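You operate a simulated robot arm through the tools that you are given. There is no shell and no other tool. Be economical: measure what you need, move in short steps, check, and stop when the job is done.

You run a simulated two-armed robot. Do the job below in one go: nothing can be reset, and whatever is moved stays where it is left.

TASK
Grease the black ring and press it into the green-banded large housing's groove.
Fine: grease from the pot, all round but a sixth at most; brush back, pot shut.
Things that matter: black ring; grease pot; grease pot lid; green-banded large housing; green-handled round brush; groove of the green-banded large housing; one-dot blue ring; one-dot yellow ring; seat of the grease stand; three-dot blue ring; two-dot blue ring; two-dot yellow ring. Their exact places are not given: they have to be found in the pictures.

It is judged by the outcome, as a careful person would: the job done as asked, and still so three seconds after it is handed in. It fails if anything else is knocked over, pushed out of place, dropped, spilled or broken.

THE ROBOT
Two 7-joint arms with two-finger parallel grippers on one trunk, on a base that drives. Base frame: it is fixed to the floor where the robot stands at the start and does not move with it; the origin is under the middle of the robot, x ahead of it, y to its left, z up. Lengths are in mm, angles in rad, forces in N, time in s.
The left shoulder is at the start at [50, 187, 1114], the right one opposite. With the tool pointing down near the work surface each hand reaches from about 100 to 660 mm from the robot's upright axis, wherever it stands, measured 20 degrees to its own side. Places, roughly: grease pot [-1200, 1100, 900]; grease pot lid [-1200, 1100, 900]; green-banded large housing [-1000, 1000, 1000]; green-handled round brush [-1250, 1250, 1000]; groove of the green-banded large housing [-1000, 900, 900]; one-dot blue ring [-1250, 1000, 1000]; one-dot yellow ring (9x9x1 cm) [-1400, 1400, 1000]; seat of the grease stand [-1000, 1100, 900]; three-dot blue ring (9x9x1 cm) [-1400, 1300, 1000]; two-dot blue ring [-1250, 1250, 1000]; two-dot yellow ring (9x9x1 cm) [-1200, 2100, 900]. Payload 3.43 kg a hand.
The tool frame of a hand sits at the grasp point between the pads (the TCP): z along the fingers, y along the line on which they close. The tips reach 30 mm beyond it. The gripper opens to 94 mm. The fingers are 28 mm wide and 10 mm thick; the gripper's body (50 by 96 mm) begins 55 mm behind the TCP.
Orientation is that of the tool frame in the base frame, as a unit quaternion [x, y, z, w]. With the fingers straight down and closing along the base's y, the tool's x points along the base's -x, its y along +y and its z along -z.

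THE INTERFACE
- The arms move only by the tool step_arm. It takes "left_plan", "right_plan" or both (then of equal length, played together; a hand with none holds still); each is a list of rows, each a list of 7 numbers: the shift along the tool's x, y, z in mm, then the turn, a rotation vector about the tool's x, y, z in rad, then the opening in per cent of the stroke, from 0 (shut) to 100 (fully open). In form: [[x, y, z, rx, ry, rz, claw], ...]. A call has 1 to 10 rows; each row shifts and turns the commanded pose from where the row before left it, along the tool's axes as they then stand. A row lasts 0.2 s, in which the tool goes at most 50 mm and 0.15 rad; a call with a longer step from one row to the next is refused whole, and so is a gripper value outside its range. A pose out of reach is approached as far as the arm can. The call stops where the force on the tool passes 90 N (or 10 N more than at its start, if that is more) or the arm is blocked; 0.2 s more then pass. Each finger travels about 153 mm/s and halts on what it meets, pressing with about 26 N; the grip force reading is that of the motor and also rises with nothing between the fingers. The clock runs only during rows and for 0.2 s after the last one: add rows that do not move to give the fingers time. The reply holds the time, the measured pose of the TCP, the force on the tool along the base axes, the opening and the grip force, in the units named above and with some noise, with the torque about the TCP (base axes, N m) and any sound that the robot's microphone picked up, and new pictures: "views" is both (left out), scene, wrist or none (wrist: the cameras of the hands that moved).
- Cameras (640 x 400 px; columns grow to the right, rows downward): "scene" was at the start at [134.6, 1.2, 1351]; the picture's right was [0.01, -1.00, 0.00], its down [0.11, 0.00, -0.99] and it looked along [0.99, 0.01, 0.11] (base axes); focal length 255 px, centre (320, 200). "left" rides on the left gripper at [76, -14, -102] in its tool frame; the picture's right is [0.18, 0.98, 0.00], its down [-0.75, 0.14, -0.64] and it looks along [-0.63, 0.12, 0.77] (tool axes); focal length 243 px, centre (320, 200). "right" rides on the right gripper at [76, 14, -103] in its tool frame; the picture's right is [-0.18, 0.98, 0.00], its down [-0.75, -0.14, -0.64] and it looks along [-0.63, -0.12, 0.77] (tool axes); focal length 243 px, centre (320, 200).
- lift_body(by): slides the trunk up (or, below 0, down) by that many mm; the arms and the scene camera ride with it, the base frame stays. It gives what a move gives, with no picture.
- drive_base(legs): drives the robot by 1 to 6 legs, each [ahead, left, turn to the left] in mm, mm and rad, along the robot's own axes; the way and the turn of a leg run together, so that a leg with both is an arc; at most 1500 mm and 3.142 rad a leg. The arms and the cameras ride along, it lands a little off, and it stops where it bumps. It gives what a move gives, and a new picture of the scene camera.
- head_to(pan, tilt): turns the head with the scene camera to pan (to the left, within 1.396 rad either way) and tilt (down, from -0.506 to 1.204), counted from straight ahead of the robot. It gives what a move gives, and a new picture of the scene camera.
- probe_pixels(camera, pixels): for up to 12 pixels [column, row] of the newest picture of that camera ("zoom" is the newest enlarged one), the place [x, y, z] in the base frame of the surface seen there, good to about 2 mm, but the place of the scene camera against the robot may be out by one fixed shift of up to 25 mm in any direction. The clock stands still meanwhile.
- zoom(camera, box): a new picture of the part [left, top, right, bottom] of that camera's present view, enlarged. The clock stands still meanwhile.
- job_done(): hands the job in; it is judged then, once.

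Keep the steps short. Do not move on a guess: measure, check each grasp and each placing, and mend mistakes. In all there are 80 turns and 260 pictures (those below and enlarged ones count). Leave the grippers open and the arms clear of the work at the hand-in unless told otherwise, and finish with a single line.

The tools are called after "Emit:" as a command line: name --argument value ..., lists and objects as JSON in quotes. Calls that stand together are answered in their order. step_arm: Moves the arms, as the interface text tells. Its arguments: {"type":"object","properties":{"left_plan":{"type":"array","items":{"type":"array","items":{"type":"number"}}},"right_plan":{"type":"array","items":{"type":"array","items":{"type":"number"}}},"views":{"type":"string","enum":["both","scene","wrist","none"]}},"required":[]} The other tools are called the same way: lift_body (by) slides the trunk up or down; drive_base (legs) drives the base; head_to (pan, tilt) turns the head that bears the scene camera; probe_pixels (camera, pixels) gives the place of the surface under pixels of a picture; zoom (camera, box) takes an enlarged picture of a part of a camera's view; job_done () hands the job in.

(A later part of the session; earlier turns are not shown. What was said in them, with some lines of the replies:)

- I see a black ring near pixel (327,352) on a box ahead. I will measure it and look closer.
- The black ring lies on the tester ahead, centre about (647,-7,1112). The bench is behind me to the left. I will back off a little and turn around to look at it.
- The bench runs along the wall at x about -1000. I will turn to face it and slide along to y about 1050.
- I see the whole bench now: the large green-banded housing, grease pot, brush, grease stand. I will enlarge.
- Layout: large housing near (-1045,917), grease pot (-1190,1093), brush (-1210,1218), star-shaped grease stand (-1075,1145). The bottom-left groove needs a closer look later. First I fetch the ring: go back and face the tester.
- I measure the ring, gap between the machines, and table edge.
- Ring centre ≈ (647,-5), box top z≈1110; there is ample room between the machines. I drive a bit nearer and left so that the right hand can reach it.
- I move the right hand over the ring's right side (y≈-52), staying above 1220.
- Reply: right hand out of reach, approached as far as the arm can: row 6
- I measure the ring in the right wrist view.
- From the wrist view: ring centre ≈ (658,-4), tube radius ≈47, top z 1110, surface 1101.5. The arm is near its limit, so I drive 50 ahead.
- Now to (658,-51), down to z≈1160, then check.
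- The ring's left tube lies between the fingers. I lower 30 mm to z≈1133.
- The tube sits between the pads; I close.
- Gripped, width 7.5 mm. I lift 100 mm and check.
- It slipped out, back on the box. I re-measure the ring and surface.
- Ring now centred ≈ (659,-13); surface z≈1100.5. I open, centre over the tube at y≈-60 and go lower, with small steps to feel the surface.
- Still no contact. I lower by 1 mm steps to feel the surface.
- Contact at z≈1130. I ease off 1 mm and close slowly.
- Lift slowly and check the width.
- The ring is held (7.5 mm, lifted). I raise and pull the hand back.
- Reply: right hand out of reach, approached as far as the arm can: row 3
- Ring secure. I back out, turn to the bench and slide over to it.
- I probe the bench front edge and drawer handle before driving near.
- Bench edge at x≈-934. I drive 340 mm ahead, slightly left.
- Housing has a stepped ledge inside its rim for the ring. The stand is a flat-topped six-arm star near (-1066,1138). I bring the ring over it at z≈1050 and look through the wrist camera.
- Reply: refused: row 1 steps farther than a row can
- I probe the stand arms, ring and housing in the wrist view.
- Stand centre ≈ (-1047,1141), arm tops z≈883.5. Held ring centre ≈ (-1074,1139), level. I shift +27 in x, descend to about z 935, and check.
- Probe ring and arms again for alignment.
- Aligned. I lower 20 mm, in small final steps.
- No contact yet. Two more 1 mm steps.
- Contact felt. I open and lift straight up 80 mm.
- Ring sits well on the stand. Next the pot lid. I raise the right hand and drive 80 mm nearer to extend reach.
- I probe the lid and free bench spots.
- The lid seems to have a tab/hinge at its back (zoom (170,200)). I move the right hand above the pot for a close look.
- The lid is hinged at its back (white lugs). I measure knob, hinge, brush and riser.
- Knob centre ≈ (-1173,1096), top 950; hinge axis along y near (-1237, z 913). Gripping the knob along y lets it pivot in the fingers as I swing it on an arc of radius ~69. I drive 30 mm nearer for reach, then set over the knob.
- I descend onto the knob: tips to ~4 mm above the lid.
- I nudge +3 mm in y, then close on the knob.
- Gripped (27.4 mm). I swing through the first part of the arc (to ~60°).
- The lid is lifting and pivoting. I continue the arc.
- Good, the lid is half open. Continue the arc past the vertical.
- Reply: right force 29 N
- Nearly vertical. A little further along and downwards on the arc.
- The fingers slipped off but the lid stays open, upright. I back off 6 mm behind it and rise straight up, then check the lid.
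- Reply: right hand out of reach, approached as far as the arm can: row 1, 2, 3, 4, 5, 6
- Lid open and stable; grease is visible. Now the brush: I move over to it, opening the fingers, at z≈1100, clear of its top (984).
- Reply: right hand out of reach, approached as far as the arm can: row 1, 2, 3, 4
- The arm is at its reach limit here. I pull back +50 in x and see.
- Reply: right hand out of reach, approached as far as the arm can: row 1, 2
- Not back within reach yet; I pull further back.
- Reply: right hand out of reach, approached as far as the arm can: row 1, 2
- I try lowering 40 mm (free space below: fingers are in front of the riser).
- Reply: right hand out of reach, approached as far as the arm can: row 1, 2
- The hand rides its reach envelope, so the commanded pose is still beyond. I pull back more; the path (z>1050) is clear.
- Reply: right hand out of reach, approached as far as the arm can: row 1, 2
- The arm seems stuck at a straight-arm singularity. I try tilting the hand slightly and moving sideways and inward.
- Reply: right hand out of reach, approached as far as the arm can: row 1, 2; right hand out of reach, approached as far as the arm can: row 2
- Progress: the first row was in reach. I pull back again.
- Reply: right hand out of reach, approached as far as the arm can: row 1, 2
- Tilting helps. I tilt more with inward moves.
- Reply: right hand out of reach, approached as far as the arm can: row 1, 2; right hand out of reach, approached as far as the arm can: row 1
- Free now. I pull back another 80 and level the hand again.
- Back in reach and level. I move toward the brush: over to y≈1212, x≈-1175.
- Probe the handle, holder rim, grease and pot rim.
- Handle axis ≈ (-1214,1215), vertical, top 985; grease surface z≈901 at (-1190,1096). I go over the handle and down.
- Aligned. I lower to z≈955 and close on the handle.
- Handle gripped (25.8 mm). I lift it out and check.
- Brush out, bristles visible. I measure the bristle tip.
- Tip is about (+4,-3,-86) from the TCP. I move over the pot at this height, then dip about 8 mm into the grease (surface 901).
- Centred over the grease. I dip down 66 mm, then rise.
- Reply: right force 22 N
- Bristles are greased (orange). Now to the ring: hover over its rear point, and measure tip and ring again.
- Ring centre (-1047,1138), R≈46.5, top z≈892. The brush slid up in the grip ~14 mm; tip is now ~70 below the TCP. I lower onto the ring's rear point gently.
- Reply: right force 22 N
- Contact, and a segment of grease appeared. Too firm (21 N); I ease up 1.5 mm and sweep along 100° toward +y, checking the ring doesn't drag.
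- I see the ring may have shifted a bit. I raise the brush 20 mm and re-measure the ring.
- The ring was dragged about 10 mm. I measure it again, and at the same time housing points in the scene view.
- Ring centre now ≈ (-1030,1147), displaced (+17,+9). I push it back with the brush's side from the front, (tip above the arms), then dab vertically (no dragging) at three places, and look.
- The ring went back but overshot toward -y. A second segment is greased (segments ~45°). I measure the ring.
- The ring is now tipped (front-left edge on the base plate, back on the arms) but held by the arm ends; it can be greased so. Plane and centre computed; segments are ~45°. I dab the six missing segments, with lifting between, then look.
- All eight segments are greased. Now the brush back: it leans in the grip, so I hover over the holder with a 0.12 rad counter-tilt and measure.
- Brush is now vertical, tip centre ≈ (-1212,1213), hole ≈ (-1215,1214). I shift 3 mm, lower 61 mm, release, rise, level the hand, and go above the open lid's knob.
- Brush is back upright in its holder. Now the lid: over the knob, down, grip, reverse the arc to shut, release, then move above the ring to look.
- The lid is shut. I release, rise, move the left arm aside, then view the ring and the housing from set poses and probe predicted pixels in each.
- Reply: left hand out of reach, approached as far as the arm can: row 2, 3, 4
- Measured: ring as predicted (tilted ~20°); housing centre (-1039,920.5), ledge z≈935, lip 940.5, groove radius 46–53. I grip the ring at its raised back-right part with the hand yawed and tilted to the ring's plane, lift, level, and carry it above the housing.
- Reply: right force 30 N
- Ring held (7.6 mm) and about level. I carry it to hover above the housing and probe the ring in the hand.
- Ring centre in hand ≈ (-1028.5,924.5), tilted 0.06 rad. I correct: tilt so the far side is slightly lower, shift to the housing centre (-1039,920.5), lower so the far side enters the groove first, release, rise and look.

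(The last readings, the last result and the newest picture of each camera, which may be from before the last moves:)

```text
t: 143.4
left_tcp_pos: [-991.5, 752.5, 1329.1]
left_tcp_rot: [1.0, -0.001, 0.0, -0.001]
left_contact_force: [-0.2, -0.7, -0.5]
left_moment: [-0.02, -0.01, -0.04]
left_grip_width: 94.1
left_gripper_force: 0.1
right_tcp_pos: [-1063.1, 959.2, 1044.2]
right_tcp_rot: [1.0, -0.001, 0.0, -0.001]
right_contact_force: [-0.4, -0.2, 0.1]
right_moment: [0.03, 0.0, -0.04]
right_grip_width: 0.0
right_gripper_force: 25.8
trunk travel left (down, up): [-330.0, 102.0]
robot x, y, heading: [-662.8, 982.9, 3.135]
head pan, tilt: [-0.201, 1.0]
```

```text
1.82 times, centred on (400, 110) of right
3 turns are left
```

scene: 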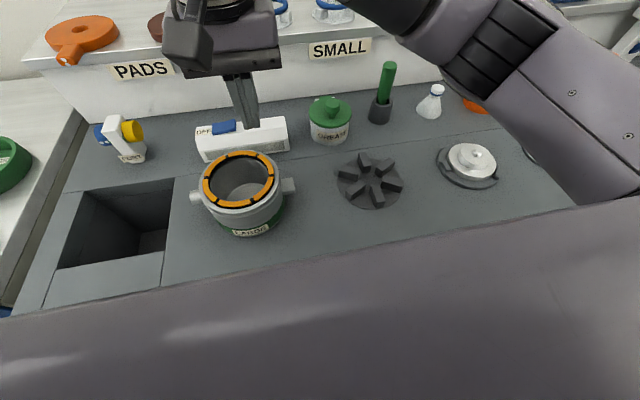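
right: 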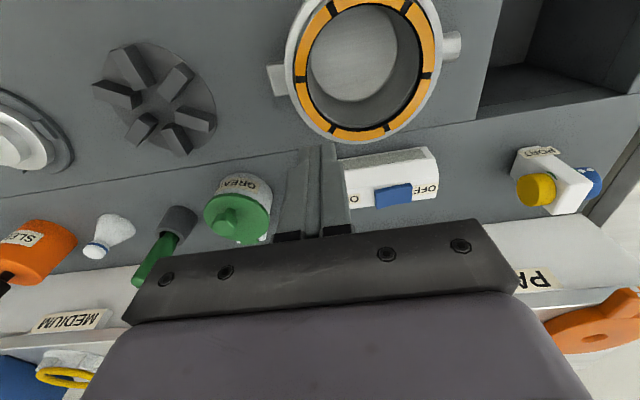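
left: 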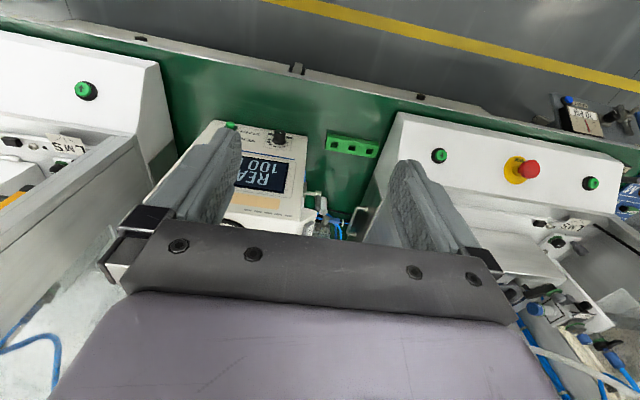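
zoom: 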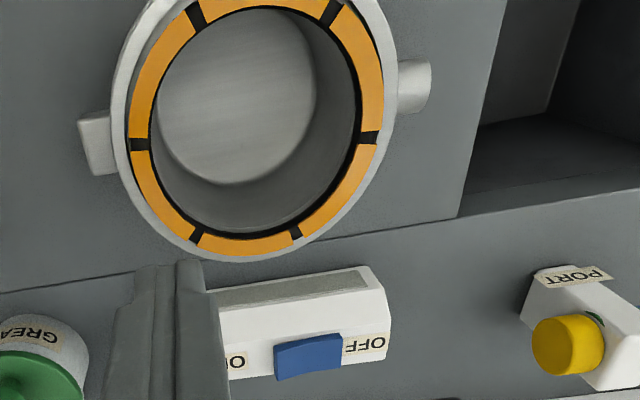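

The ring lies in the groove. Now I press it down with closed fingertips at six points round, then view and probe from the same pose as before.

Emit:
step_arm --right_plan '[[0.6, -2, 40, 0, 0, 0, 0], [0, 0, 22, 0, 0, 0, 0], [0, 0, 11.5, 0, 0, 0, 0], [0, 0, 0, 0, 0, 0, 0]]' --views "none"

Emit:
step_arm --right_plan '[[0, 0, -20, 0, 0, 0, 0], [47, 0, 0, 0, 0, 0, 0], [0, 0, 16, 0, 0, 0, 0], [0, 0, 4, 0, 0, 0, 0], [0, 0, 0, 0, 0, 0, 0]]' --views "none"

Emit:
step_arm --right_plan '[[0, 0, -20, 0, 0, 0, 0], [23.5, 40.7, 0, 0, 0, 0, 0], [0, 0, 16, 0, 0, 0, 0], [0, 0, 4, 0, 0, 0, 0], [0, 0, 0, 0, 0, 0, 0]]' --views "none"

Emit:
step_arm --right_plan '[[0, 0, -20, 0, 0, 0, 0], [-23.5, 40.7, 0, 0, 0, 0, 0], [0, 0, 16, 0, 0, 0, 0], [0, 0, 4, 0, 0, 0, 0], [0, 0, 0, 0, 0, 0, 0]]' --views "none"

Emit:
step_arm --right_plan '[[0, 0, -20, 0, 0, 0, 0], [-47, 0, 0, 0, 0, 0, 0], [0, 0, 16, 0, 0, 0, 0], [0, 0, 4, 0, 0, 0, 0], [0, 0, 0, 0, 0, 0, 0]]' --views "none"

Emit:
step_arm --right_plan '[[0, 0, -20, 0, 0, 0, 0], [-23.5, -40.7, 0, 0, 0, 0, 0], [0, 0, 16, 0, 0, 0, 0], [0, 0, 4, 0, 0, 0, 0], [0, 0, 0, 0, 0, 0, 0]]' --views "none"

Emit:
step_arm --right_plan '[[0, 0, -40, 0, 0, 0, 0], [0, 0, -40, 0, 0, 0, 0], [0, 0, -38, 0, 0, 0, 0], [38, 0, 0, 0, 0, 0, 30], [38, -4, 0, 0, 0, 0, 50], [0, 0, 0, 0, 0, 0, 50], [0, 0, 0, 0, 0, 0, 50]]' --views "both"

Emit:
probe_pixels --camera "right" --pixels '[[318, 68], [318, 71], [318, 74], [333, 157], [333, 161], [333, 165], [281, 136], [285, 136], [289, 136], [368, 119], [372, 119], [376, 119]]'

Emit:
zoom --camera "right" --box '[230, 40, 430, 200]'

Emit:
zoom --camera "scene" --box '[180, 60, 440, 240]'

```text
t: 144.4
left_tcp_pos: [-989.9, 752.8, 1330.4]
left_tcp_rot: [1.0, 0.0, -0.001, -0.001]
left_contact_force: [-0.2, 0.2, 0.1]
left_moment: [0.01, 0.03, 0.0]
left_grip_width: 93.9
left_gripper_force: 0.0
right_tcp_pos: [-1064.5, 961.2, 972.5]
right_tcp_rot: [1.0, 0.0, -0.003, 0.001]
right_contact_force: [-6.1, 0.1, 29.9]
right_moment: [0.02, 0.12, 0.01]
right_grip_width: 0.1
right_gripper_force: 26.3
trunk travel left (down, up): [-330.0, 102.0]
robot x, y, heading: [-659.1, 981.8, 3.134]
head pan, tilt: [-0.201, 1.0]
```

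```text
t: 145.6
left_tcp_pos: [-989.3, 753.9, 1329.7]
left_tcp_rot: [1.0, -0.002, 0.0, 0.001]
left_contact_force: [-0.1, -0.6, 0.2]
left_moment: [0.0, 0.01, 0.0]
left_grip_width: 93.9
left_gripper_force: 0.1
right_tcp_pos: [-1015.6, 959.6, 973.7]
right_tcp_rot: [1.0, 0.0, -0.002, 0.0]
right_contact_force: [-1.4, 3.6, 25.3]
right_moment: [0.07, 0.0, 0.0]
right_grip_width: 0.0
right_gripper_force: 25.8
trunk travel left (down, up): [-330.0, 102.0]
robot x, y, heading: [-657.8, 979.2, 3.139]
head pan, tilt: [-0.201, 1.0]
```

```text
t: 146.8
left_tcp_pos: [-988.6, 751.9, 1330.0]
left_tcp_rot: [1.0, -0.001, -0.001, -0.001]
left_contact_force: [-0.7, 0.4, -0.2]
left_moment: [0.02, 0.01, 0.01]
left_grip_width: 93.9
left_gripper_force: 0.1
right_tcp_pos: [-991.4, 920.5, 971.2]
right_tcp_rot: [1.0, 0.0, -0.003, 0.002]
right_contact_force: [-3.6, -2.2, 41.9]
right_moment: [-0.02, 0.12, 0.0]
right_grip_width: 0.1
right_gripper_force: 26.7
trunk travel left (down, up): [-330.0, 102.0]
robot x, y, heading: [-661.3, 978.2, 3.141]
head pan, tilt: [-0.201, 1.0]
```

```text
t: 148.0
left_tcp_pos: [-988.7, 751.7, 1329.7]
left_tcp_rot: [1.0, -0.001, -0.001, 0.0]
left_contact_force: [-0.3, 1.0, -0.3]
left_moment: [0.0, -0.01, -0.01]
left_grip_width: 93.9
left_gripper_force: 0.1
right_tcp_pos: [-1017.7, 879.5, 971.8]
right_tcp_rot: [1.0, 0.001, -0.002, 0.0]
right_contact_force: [-3.4, 3.0, 20.9]
right_moment: [0.13, 0.08, 0.0]
right_grip_width: 0.2
right_gripper_force: 25.8
trunk travel left (down, up): [-330.0, 102.0]
robot x, y, heading: [-654.3, 977.7, 3.138]
head pan, tilt: [-0.201, 1.0]
```

```text
t: 149.2
left_tcp_pos: [-988.1, 753.5, 1332.3]
left_tcp_rot: [1.0, 0.0, -0.002, 0.0]
left_contact_force: [-0.1, -0.6, 0.6]
left_moment: [0.05, -0.02, -0.04]
left_grip_width: 93.9
left_gripper_force: 0.1
right_tcp_pos: [-1061.1, 877.6, 971.8]
right_tcp_rot: [1.0, 0.0, -0.003, 0.001]
right_contact_force: [-6.1, 1.5, 32.3]
right_moment: [0.04, 0.12, 0.03]
right_grip_width: 0.2
right_gripper_force: 25.9
trunk travel left (down, up): [-330.0, 102.0]
robot x, y, heading: [-660.8, 980.3, 3.137]
head pan, tilt: [-0.201, 1.0]
```

```text
t: 150.4
left_tcp_pos: [-988.7, 754.5, 1329.0]
left_tcp_rot: [1.0, -0.001, -0.002, 0.0]
left_contact_force: [-1.1, 0.1, -1.0]
left_moment: [0.04, 0.01, 0.03]
left_grip_width: 94.2
left_gripper_force: 0.0
right_tcp_pos: [-1085.2, 921.4, 971.7]
right_tcp_rot: [1.0, 0.0, -0.001, 0.0]
right_contact_force: [-2.7, 3.5, 25.2]
right_moment: [0.13, 0.05, 0.06]
right_grip_width: 0.0
right_gripper_force: 26.0
trunk travel left (down, up): [-330.0, 102.0]
robot x, y, heading: [-657.7, 980.4, 3.138]
head pan, tilt: [-0.201, 1.0]
```

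```text
t: 152.0
left_tcp_pos: [-989.8, 753.3, 1329.4]
left_tcp_rot: [1.0, 0.0, 0.0, -0.001]
left_contact_force: [0.1, -0.3, 0.1]
left_moment: [0.0, 0.01, 0.0]
left_grip_width: 94.2
left_gripper_force: 0.0
right_tcp_pos: [-1007.8, 925.6, 1087.6]
right_tcp_rot: [1.0, 0.0, 0.0, -0.001]
right_contact_force: [0.2, 0.3, 0.4]
right_moment: [-0.02, 0.01, -0.03]
right_grip_width: 46.9
right_gripper_force: 0.1
trunk travel left (down, up): [-330.0, 102.0]
robot x, y, heading: [-657.1, 979.2, 3.141]
head pan, tilt: [-0.201, 1.0]
```

scene: 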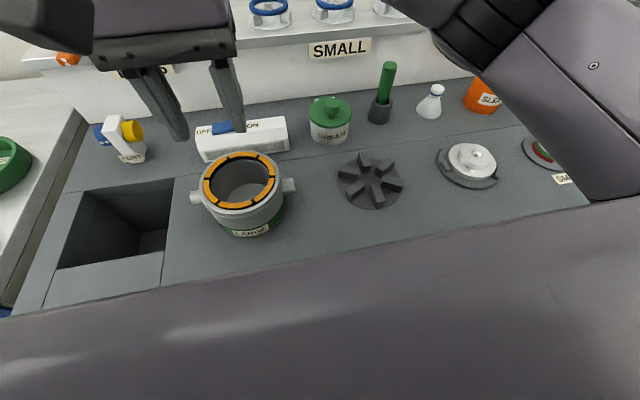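
right: 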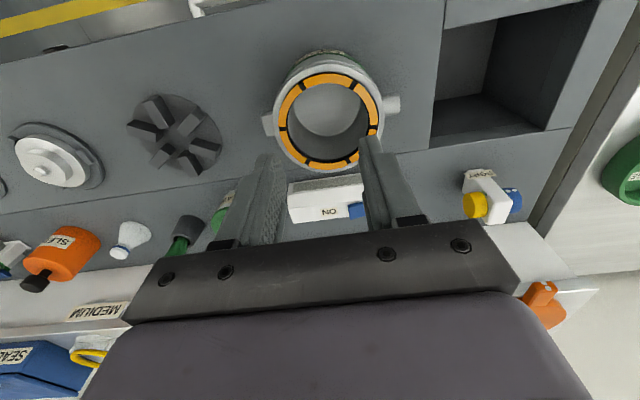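

```text
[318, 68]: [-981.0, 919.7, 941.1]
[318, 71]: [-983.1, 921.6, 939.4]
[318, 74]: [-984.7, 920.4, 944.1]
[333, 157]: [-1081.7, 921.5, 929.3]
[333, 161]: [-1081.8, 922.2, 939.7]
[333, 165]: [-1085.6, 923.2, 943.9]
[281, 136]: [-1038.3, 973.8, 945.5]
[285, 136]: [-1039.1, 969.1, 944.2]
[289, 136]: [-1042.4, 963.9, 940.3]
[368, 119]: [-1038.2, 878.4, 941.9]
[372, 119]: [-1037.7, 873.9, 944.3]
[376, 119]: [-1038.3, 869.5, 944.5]
```

```text
2.50 times, centred on (330, 120) of right
```

zoom: 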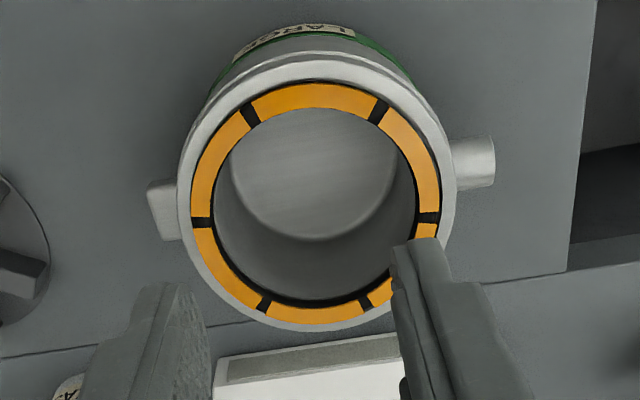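

```text
2.22 times, centred on (310, 150) of scene
2 turns are left
```

zoom: 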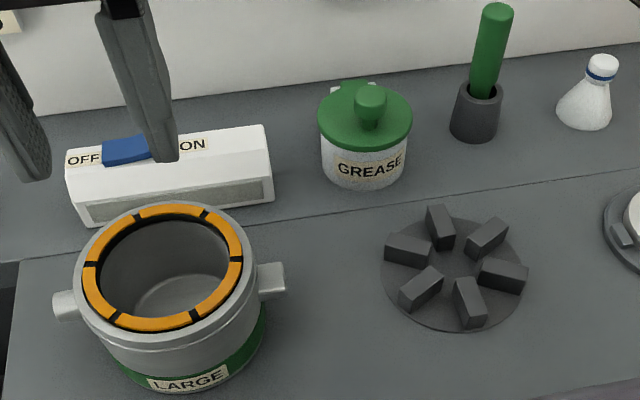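

The ring is seated level: its top is at z≈944 on every side, which is the ledge (935) plus its 9 mm thickness. The pot is shut and the brush is back. I raise the open right hand clear and hand in.

Emit:
step_arm --right_plan '[[10, 0, -40, 0, 0, 0, 80], [20, 0, -40, 0, 0, 0, 100], [20, -20, -40, 0, 0, 0, 100], [0, 0, 0, 0, 0, 0, 100], [0, 0, 0, 0, 0, 0, 100]]' --views "none"

Emit:
job_done

```text
t: 153.2
left_tcp_pos: [-990.7, 751.7, 1329.5]
left_tcp_rot: [1.0, -0.001, 0.0, -0.001]
left_contact_force: [0.8, -0.3, 0.4]
left_moment: [-0.02, 0.0, 0.0]
left_grip_width: 93.9
left_gripper_force: 0.1
right_tcp_pos: [-960.8, 943.2, 1209.5]
right_tcp_rot: [1.0, 0.001, 0.001, -0.001]
right_contact_force: [-0.1, -0.8, 0.1]
right_moment: [-0.03, 0.0, -0.03]
right_grip_width: 94.1
right_gripper_force: 0.0
trunk travel left (down, up): [-330.0, 102.0]
robot x, y, heading: [-662.2, 981.4, 3.138]
head pan, tilt: [-0.201, 1.0]
```

```text
The job is handed in.
```

The black ring is greased on all eight segments and pressed level into the green-banded large housing's groove, with the brush back in its holder and the grease pot shut.
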